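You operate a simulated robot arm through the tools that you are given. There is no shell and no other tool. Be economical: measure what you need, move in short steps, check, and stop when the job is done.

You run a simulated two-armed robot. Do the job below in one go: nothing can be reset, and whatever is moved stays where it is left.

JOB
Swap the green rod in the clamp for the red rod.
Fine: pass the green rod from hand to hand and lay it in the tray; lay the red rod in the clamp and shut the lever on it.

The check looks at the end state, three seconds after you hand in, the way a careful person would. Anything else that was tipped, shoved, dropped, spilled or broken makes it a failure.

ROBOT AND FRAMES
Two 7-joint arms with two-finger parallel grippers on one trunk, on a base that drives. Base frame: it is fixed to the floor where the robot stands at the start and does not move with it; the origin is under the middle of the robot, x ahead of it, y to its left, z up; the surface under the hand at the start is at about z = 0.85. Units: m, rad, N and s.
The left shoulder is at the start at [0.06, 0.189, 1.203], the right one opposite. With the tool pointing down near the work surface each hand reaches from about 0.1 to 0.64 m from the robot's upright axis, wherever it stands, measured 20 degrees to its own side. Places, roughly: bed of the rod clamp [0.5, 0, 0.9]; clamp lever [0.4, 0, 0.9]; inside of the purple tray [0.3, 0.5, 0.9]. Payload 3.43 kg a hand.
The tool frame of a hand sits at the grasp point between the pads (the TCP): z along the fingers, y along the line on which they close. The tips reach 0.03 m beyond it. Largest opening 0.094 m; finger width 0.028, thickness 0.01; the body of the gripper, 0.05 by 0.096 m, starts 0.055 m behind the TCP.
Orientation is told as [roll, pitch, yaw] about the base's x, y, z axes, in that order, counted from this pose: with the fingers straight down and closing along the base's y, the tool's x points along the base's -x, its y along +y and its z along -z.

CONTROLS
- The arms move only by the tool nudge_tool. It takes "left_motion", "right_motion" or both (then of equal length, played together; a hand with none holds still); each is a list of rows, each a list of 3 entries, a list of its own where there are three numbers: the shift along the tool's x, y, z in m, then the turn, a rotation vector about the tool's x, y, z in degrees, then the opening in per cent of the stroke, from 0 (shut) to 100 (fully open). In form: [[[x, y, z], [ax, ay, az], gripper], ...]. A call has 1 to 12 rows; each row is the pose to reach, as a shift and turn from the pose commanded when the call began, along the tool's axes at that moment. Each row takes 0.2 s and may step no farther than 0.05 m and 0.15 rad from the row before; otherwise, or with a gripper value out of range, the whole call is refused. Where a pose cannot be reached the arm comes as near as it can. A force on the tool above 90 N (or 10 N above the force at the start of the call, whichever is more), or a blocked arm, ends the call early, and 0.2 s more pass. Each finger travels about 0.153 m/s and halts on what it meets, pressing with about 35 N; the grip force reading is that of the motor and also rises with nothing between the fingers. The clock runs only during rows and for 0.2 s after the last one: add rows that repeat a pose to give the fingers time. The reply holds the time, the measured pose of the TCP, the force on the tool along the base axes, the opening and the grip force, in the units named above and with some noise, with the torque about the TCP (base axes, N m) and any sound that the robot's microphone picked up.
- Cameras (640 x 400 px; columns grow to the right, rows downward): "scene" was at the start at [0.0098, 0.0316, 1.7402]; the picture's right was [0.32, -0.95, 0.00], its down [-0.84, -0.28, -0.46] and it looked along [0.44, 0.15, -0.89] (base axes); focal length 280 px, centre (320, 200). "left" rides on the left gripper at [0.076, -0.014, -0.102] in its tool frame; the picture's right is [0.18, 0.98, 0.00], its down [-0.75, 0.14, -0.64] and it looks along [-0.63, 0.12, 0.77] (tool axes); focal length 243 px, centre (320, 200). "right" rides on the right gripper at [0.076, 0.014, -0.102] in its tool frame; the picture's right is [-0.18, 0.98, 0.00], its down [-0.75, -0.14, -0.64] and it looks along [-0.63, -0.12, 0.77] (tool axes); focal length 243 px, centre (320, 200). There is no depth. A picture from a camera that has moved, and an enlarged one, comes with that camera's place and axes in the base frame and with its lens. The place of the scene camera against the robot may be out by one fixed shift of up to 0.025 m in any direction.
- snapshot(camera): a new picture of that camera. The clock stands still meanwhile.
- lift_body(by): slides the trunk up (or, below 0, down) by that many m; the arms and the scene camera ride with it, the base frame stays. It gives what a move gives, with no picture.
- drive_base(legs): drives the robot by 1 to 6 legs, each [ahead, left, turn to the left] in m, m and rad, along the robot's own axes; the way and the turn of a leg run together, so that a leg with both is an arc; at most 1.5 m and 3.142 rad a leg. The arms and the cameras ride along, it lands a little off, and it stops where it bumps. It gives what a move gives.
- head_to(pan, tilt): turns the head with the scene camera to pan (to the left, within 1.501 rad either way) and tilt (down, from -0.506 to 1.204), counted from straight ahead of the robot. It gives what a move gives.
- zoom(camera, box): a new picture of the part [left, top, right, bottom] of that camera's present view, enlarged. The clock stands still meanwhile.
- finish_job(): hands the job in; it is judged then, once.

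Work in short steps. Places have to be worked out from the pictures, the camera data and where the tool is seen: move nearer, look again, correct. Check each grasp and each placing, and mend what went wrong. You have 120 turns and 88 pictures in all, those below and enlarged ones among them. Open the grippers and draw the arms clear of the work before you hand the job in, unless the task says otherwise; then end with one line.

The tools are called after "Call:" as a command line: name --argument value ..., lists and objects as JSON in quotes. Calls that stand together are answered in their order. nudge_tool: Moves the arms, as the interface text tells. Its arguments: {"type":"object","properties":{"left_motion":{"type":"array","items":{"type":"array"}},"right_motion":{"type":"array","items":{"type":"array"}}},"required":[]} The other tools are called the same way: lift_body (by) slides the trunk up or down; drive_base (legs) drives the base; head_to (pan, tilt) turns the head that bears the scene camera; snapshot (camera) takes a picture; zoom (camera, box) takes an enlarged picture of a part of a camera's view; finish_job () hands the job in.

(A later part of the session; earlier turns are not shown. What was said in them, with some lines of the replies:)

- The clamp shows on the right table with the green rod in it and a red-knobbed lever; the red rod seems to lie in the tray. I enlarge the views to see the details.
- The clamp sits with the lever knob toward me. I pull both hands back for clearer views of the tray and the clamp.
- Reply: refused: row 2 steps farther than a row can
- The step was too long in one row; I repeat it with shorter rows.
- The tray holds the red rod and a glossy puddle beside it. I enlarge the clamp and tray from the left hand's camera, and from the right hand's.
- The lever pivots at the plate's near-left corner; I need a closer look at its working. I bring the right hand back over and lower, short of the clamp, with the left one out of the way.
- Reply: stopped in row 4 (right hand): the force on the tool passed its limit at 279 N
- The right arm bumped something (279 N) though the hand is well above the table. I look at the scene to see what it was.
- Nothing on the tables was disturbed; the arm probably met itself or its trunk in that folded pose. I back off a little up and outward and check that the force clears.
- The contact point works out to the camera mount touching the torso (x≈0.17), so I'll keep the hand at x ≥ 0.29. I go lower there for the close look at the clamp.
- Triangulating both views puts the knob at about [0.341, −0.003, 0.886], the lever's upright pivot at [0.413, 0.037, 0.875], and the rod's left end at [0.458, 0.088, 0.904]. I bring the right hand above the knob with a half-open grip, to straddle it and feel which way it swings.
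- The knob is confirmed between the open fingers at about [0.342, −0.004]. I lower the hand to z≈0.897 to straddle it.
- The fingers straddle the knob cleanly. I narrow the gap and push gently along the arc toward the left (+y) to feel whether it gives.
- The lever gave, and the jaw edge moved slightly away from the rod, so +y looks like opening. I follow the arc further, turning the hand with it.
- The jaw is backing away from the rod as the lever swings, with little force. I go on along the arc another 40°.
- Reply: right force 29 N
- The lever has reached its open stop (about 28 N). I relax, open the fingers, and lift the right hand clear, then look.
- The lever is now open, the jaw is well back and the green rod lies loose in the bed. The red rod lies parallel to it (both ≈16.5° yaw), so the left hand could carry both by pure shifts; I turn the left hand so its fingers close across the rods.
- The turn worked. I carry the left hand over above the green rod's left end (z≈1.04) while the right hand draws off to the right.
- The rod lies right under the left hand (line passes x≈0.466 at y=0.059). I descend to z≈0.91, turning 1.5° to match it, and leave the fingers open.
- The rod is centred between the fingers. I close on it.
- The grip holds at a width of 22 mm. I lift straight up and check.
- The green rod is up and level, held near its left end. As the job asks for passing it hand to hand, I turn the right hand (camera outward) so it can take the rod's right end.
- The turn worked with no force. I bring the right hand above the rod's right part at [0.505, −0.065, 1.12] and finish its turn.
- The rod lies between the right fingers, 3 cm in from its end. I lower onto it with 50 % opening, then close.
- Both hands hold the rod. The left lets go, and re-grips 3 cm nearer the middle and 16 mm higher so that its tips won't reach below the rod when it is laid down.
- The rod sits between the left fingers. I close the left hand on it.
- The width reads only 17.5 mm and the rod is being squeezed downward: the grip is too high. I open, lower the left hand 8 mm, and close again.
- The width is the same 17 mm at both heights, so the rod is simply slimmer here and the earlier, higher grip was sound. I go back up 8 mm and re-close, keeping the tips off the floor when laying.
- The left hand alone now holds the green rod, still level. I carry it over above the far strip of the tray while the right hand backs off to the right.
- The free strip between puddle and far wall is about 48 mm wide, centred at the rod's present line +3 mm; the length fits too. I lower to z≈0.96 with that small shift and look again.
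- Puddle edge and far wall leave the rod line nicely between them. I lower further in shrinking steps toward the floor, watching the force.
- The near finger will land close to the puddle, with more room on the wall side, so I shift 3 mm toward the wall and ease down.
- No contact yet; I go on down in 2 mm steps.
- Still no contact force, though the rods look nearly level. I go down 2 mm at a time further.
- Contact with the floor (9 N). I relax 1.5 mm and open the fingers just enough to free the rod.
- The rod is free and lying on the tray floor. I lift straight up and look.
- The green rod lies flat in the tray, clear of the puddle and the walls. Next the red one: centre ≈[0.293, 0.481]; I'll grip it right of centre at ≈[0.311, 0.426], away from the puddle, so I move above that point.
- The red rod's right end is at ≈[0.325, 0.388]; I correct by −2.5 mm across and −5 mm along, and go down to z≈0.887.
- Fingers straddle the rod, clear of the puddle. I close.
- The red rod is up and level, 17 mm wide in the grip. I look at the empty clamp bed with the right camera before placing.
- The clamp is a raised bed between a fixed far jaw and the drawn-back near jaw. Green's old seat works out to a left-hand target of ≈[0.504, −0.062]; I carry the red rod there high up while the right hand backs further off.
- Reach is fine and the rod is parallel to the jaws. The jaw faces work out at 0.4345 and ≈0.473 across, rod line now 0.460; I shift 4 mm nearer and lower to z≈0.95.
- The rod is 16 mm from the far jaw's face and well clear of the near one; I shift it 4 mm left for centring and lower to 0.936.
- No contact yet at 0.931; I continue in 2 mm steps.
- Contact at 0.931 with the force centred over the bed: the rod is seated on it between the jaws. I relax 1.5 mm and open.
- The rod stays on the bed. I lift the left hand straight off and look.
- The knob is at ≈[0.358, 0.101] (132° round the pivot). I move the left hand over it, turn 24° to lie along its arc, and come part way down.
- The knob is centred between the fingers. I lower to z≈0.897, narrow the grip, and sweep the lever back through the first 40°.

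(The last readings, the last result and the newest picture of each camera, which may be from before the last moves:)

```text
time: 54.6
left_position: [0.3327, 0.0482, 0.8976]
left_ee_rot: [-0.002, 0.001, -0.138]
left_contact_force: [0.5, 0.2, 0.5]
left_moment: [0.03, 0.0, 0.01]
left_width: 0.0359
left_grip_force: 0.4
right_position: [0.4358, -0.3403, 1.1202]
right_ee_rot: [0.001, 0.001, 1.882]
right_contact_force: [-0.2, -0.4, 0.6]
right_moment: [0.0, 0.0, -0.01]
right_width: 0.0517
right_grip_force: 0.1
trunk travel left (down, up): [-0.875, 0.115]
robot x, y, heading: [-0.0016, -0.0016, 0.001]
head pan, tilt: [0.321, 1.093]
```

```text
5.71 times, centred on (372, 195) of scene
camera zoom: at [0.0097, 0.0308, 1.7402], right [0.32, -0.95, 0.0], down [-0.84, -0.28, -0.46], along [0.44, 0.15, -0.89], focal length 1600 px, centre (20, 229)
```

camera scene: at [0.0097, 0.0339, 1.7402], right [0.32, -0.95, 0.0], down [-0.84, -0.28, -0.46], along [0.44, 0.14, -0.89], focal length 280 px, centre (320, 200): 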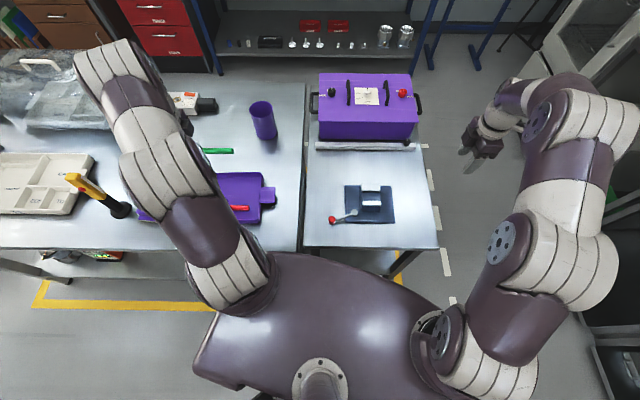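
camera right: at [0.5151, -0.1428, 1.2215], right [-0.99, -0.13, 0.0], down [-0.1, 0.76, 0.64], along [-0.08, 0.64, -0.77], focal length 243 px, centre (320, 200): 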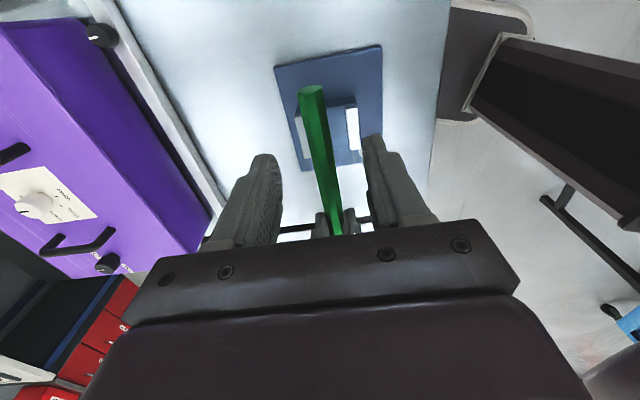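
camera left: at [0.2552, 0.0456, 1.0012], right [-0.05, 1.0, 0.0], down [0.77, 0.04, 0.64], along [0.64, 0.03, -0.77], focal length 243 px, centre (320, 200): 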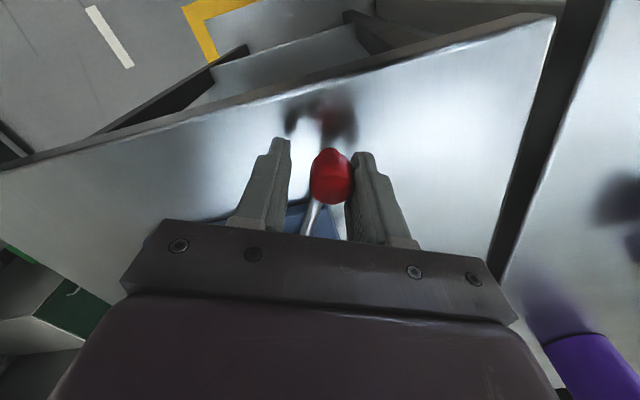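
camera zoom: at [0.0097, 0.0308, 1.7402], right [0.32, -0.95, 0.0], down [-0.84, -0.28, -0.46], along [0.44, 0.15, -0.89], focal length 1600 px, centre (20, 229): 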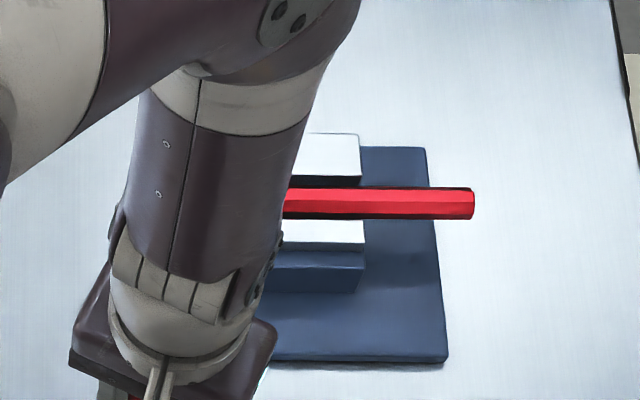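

The near jaw advances toward the rod with hardly any force. I sweep on another 32°.

Call:
nudge_tool --left_motion '[[[-0.0008, -0.0116, 0], [0, 0, -8], 38], [[-0.0032, -0.023, 0], [0, 0, -16], 38], [[-0.0072, -0.034, 0], [0, 0, -24], 38], [[-0.0127, -0.0442, 0], [0, 0, -32], 38]]'

Call:
zoom --camera "scene" --box '[320, 160, 425, 230]'

```text
time: 55.6
left_position: [0.3385, 0.0025, 0.8974]
left_ee_rot: [0.0, 0.002, 0.42]
left_contact_force: [0.4, 0.1, -0.2]
left_moment: [0.02, -0.01, 0.02]
left_width: 0.0359
left_grip_force: 0.2
right_position: [0.4352, -0.3413, 1.1195]
right_ee_rot: [0.0, 0.003, 1.883]
right_contact_force: [0.3, -0.4, 0.2]
right_moment: [0.01, -0.01, 0.04]
right_width: 0.0516
right_grip_force: 0.0
trunk travel left (down, up): [-0.875, 0.115]
robot x, y, heading: [0.002, 0.0002, -0.002]
head pan, tilt: [0.321, 1.093]
```

```text
5.71 times, centred on (372, 195) of scene
camera zoom: at [0.0101, 0.0306, 1.7402], right [0.32, -0.95, 0.0], down [-0.84, -0.28, -0.46], along [0.44, 0.15, -0.89], focal length 1600 px, centre (20, 229)
```

zoom: 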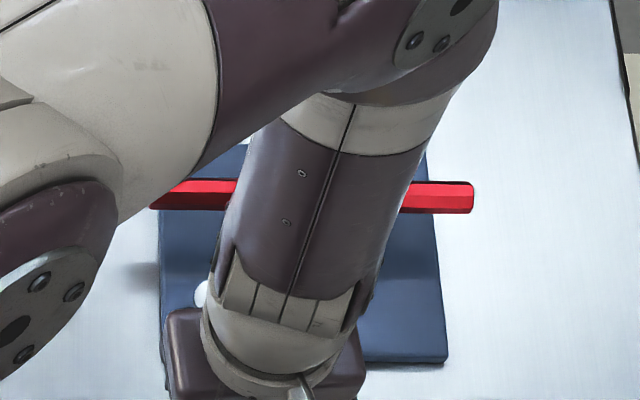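

The rod is moving up against the far jaw; still no resistance. I continue in smaller steps until the lever comes tight.

Call:
nudge_tool --left_motion '[[[-0.0002, -0.0058, 0], [0, 0, -4], 38], [[-0.0008, -0.0116, 0], [0, 0, -8], 38]]'

```text
time: 56.2
left_position: [0.3449, -0.0077, 0.8973]
left_ee_rot: [0.0, 0.001, 0.559]
left_contact_force: [0.2, -0.8, -0.6]
left_moment: [0.01, -0.01, 0.0]
left_width: 0.036
left_grip_force: 0.1
right_position: [0.4347, -0.3406, 1.1189]
right_ee_rot: [-0.001, 0.0, 1.884]
right_contact_force: [0.7, 0.3, 0.4]
right_moment: [-0.01, -0.03, 0.0]
right_width: 0.0515
right_grip_force: 0.0
trunk travel left (down, up): [-0.875, 0.115]
robot x, y, heading: [-0.0016, -0.0033, 0.002]
head pan, tilt: [0.321, 1.093]
```

The knob is about back at its first position but no stop is felt yet. I go on 8° more, watching the force.

Call:
nudge_tool --left_motion '[[[-0.0002, -0.0058, 0], [0, 0, -4], 38], [[-0.0008, -0.0116, 0], [0, 0, -8], 38]]'

Call:
snapshot --camera "left"

```text
time: 56.8
left_position: [0.349, -0.0142, 0.8958]
left_ee_rot: [-0.001, 0.003, 0.699]
left_contact_force: [-5.3, 6.2, -2.5]
left_moment: [-0.03, 0.02, 0.02]
left_width: 0.0404
left_grip_force: 4.3
right_position: [0.4349, -0.3386, 1.1211]
right_ee_rot: [0.001, 0.003, 1.885]
right_contact_force: [1.1, -0.3, 0.2]
right_moment: [-0.02, -0.02, 0.0]
right_width: 0.0516
right_grip_force: 0.0
trunk travel left (down, up): [-0.875, 0.115]
robot x, y, heading: [0.0006, -0.0021, -0.001]
head pan, tilt: [0.321, 1.093]
```

```text
26 pictures are left
camera left: at [0.3005, -0.0728, 1.0006], right [-0.77, 0.63, 0.0], down [0.49, 0.59, 0.64], along [0.41, 0.5, -0.77], focal length 243 px, centre (320, 200)
```

left: 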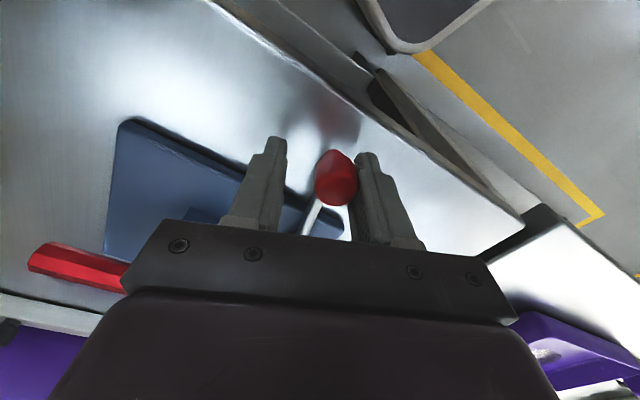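

Resistance begins (8 N, finger yielding). I press a little further to make sure the lever is fully shut.

Call:
nudge_tool --left_motion '[[[-0.0002, -0.0058, 0], [0, 0, -3], 30], [[-0.0008, -0.0116, 0], [0, 0, -6], 30], [[-0.0008, -0.0116, 0], [0, 0, -6], 30]]'

Call:
snapshot --camera "left"

```text
time: 57.6
left_position: [0.3544, -0.0188, 0.8972]
left_ee_rot: [0.005, 0.001, 0.805]
left_contact_force: [-16.7, 36.2, -5.2]
left_moment: [0.09, -0.04, -0.45]
left_width: 0.0492
left_grip_force: 18.3
right_position: [0.4347, -0.3353, 1.1219]
right_ee_rot: [0.0, 0.006, 1.885]
right_contact_force: [0.3, -0.9, -0.4]
right_moment: [0.02, 0.0, 0.03]
right_width: 0.0518
right_grip_force: 0.1
trunk travel left (down, up): [-0.875, 0.115]
robot x, y, heading: [-0.0008, -0.001, -0.001]
head pan, tilt: [0.321, 1.093]
```

```text
25 pictures are left
camera left: at [0.3129, -0.0821, 1.0005], right [-0.84, 0.55, 0.01], down [0.43, 0.64, 0.64], along [0.35, 0.54, -0.77], focal length 243 px, centre (320, 200)
```

left: 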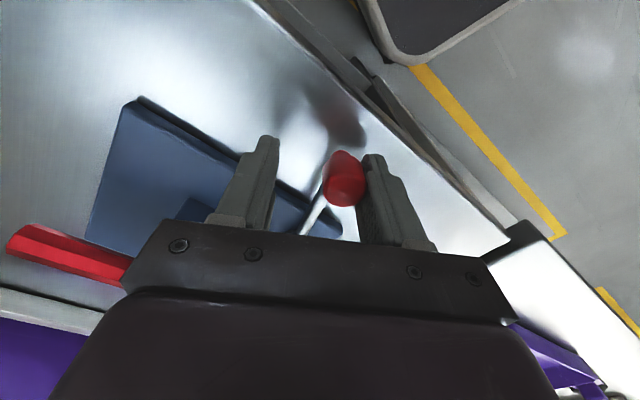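

The lever is tight against its stop (40 N). I ease off, open, and lift the left hand straight up.

Call:
nudge_tool --left_motion '[[[0, 0.005, 0], [0, 0, 0], 55], [[0, 0.008, 0], [0, 0, 0], 65], [[0, 0.008, 0], [0, 0, 0], 65], [[0, 0.008, -0.035], [0, 0, 0], 65], [[0, 0.008, -0.08], [0, 0, 0], 65], [[0, 0.008, -0.125], [0, 0, 0], 65], [[0, 0.008, -0.17], [0, 0, 0], 65]]'

Call:
snapshot --camera "left"

```text
time: 59.2
left_position: [0.3529, -0.0189, 1.0672]
left_ee_rot: [0.001, 0.0, 0.804]
left_contact_force: [0.1, -0.2, 0.1]
left_moment: [0.04, -0.03, -0.02]
left_width: 0.0612
left_grip_force: 0.1
right_position: [0.4354, -0.3394, 1.1205]
right_ee_rot: [-0.001, 0.002, 1.882]
right_contact_force: [0.0, -0.1, 0.4]
right_moment: [0.0, 0.01, -0.03]
right_width: 0.0516
right_grip_force: 0.1
trunk travel left (down, up): [-0.875, 0.115]
robot x, y, heading: [0.0016, 0.002, -0.002]
head pan, tilt: [0.321, 1.093]
```

```text
24 pictures are left
camera left: at [0.3102, -0.0819, 1.1718], right [-0.83, 0.55, 0.0], down [0.42, 0.64, 0.64], along [0.35, 0.54, -0.77], focal length 243 px, centre (320, 200)
```

left: 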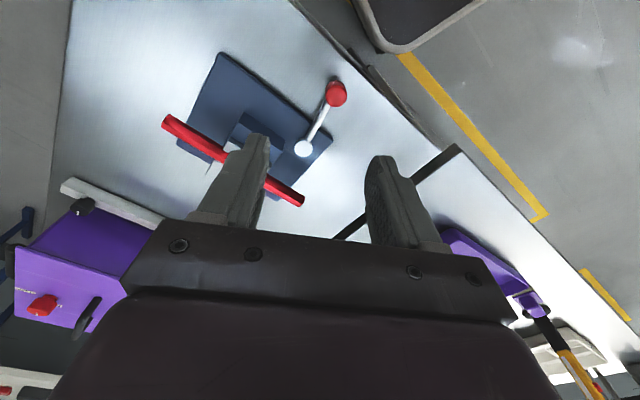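

The lever sits shut with the red rod between the jaws. I withdraw the left hand to the left and turn it back, then inspect everything.

Call:
nudge_tool --left_motion '[[[-0.0288, 0.0278, 0], [0, 0, 5.7], 65], [[-0.0575, 0.0555, 0], [0, 0, 11.4], 65], [[-0.0863, 0.0833, 0], [0, 0, 17], 65], [[-0.115, 0.111, 0], [0, 0, 23], 65], [[-0.144, 0.139, -0.02], [0, 0, 29], 65], [[-0.1725, 0.1665, -0.04], [0, 0, 34], 65], [[-0.2, 0.194, -0.06], [0, 0, 40], 65], [[-0.23, 0.222, -0.08], [0, 0, 46], 65]]'

Call:
snapshot --camera "left"

Call:
zoom --camera "scene" --box '[320, 160, 425, 230]'

```text
time: 61.0
left_position: [0.353, 0.3012, 1.1487]
left_ee_rot: [-0.002, 0.001, -0.001]
left_contact_force: [0.0, 0.4, -0.4]
left_moment: [0.03, 0.03, -0.04]
left_width: 0.0612
left_grip_force: 0.0
right_position: [0.4355, -0.3394, 1.1199]
right_ee_rot: [0.0, 0.004, 1.884]
right_contact_force: [0.4, -0.1, 0.8]
right_moment: [-0.02, 0.01, 0.01]
right_width: 0.0518
right_grip_force: 0.1
trunk travel left (down, up): [-0.875, 0.115]
robot x, y, heading: [-0.0031, -0.0018, 0.001]
head pan, tilt: [0.321, 1.093]
```

```text
23 pictures are left
camera left: at [0.2765, 0.2895, 1.2521], right [-0.18, 0.98, 0.0], down [0.75, 0.14, 0.64], along [0.63, 0.12, -0.77], focal length 243 px, centre (320, 200)
```

left: 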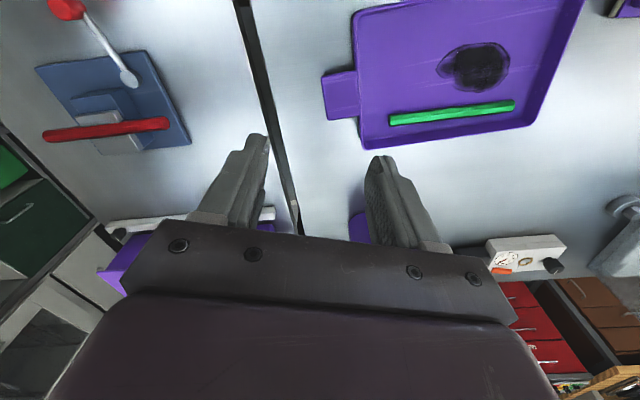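

```text
5.71 times, centred on (372, 195) of scene
camera zoom: at [0.0089, 0.0329, 1.7401], right [0.32, -0.95, 0.0], down [-0.84, -0.28, -0.46], along [0.44, 0.14, -0.89], focal length 1600 px, centre (20, 229)
```

zoom: 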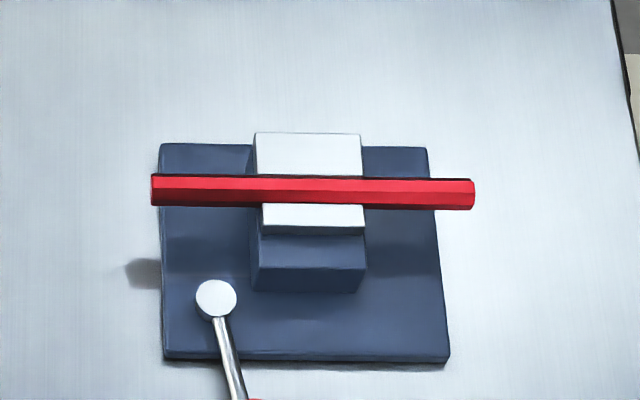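

The red rod is held between the jaws and the green one lies in the tray clear of the puddle. One closer check of the lever angle and the clamp.

Call:
zoom --camera "scene" --box '[130, 120, 450, 320]'

Call:
zoom --camera "left" --box '[20, 0, 220, 170]'

```text
2.00 times, centred on (290, 220) of scene
camera zoom: at [0.0089, 0.0329, 1.7401], right [0.32, -0.95, 0.0], down [-0.84, -0.28, -0.46], along [0.44, 0.14, -0.89], focal length 560 px, centre (380, 160)
```

zoom: 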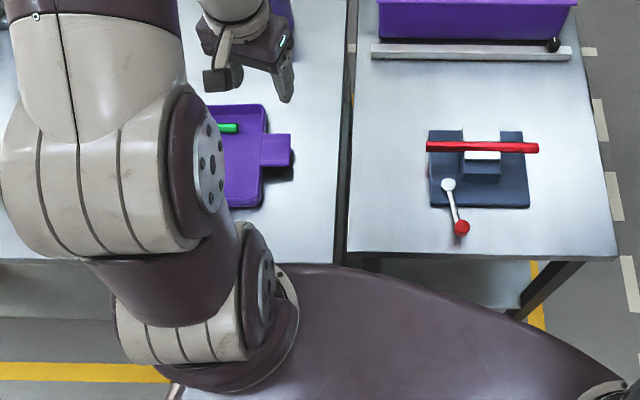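

```text
2.35 times, centred on (120, 85) of left
camera zoom: at [0.2765, 0.2895, 1.2521], right [-0.18, 0.98, 0.0], down [0.75, 0.14, 0.64], along [0.63, 0.12, -0.77], focal length 571 px, centre (791, 471)
```

zoom: 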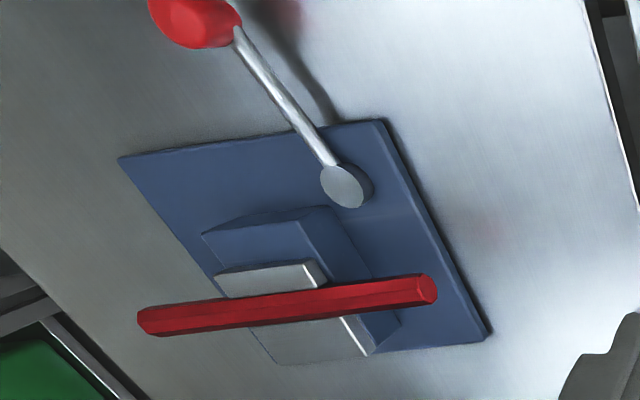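

The lever and the rod match the original seat of the green one. I open both grippers fully where they hang clear, then hand in.

Call:
nudge_tool --left_motion '[[[0, 0, -0.01], [0, 0, 0], 100], [[0, 0, -0.02], [0, 0, 0], 100]]' --right_motion '[[[0, 0, -0.01], [0, 0, 0], 100], [[0, 0, -0.02], [0, 0, 0], 100]]'

Call:
finish_job

```text
time: 61.6
left_position: [0.3543, 0.3007, 1.1673]
left_ee_rot: [-0.001, 0.0, 0.0]
left_contact_force: [-0.2, -0.4, 0.4]
left_moment: [0.02, 0.03, 0.0]
left_width: 0.0942
left_grip_force: 0.0
right_position: [0.4349, -0.3398, 1.1413]
right_ee_rot: [0.002, 0.003, 1.883]
right_contact_force: [-0.3, 0.5, -0.1]
right_moment: [-0.01, 0.01, 0.0]
right_width: 0.094
right_grip_force: 0.1
trunk travel left (down, up): [-0.875, 0.115]
robot x, y, heading: [-0.0009, -0.0012, 0.006]
head pan, tilt: [0.321, 1.093]
```

```text
The job is handed in.
```

The red rod is in the clamp with the lever shut on it, and the green rod was passed between the hands and lies in the tray, clear of the puddle; early on the right arm briefly bumped the robot's own torso, with nothing on the tables seen to move.
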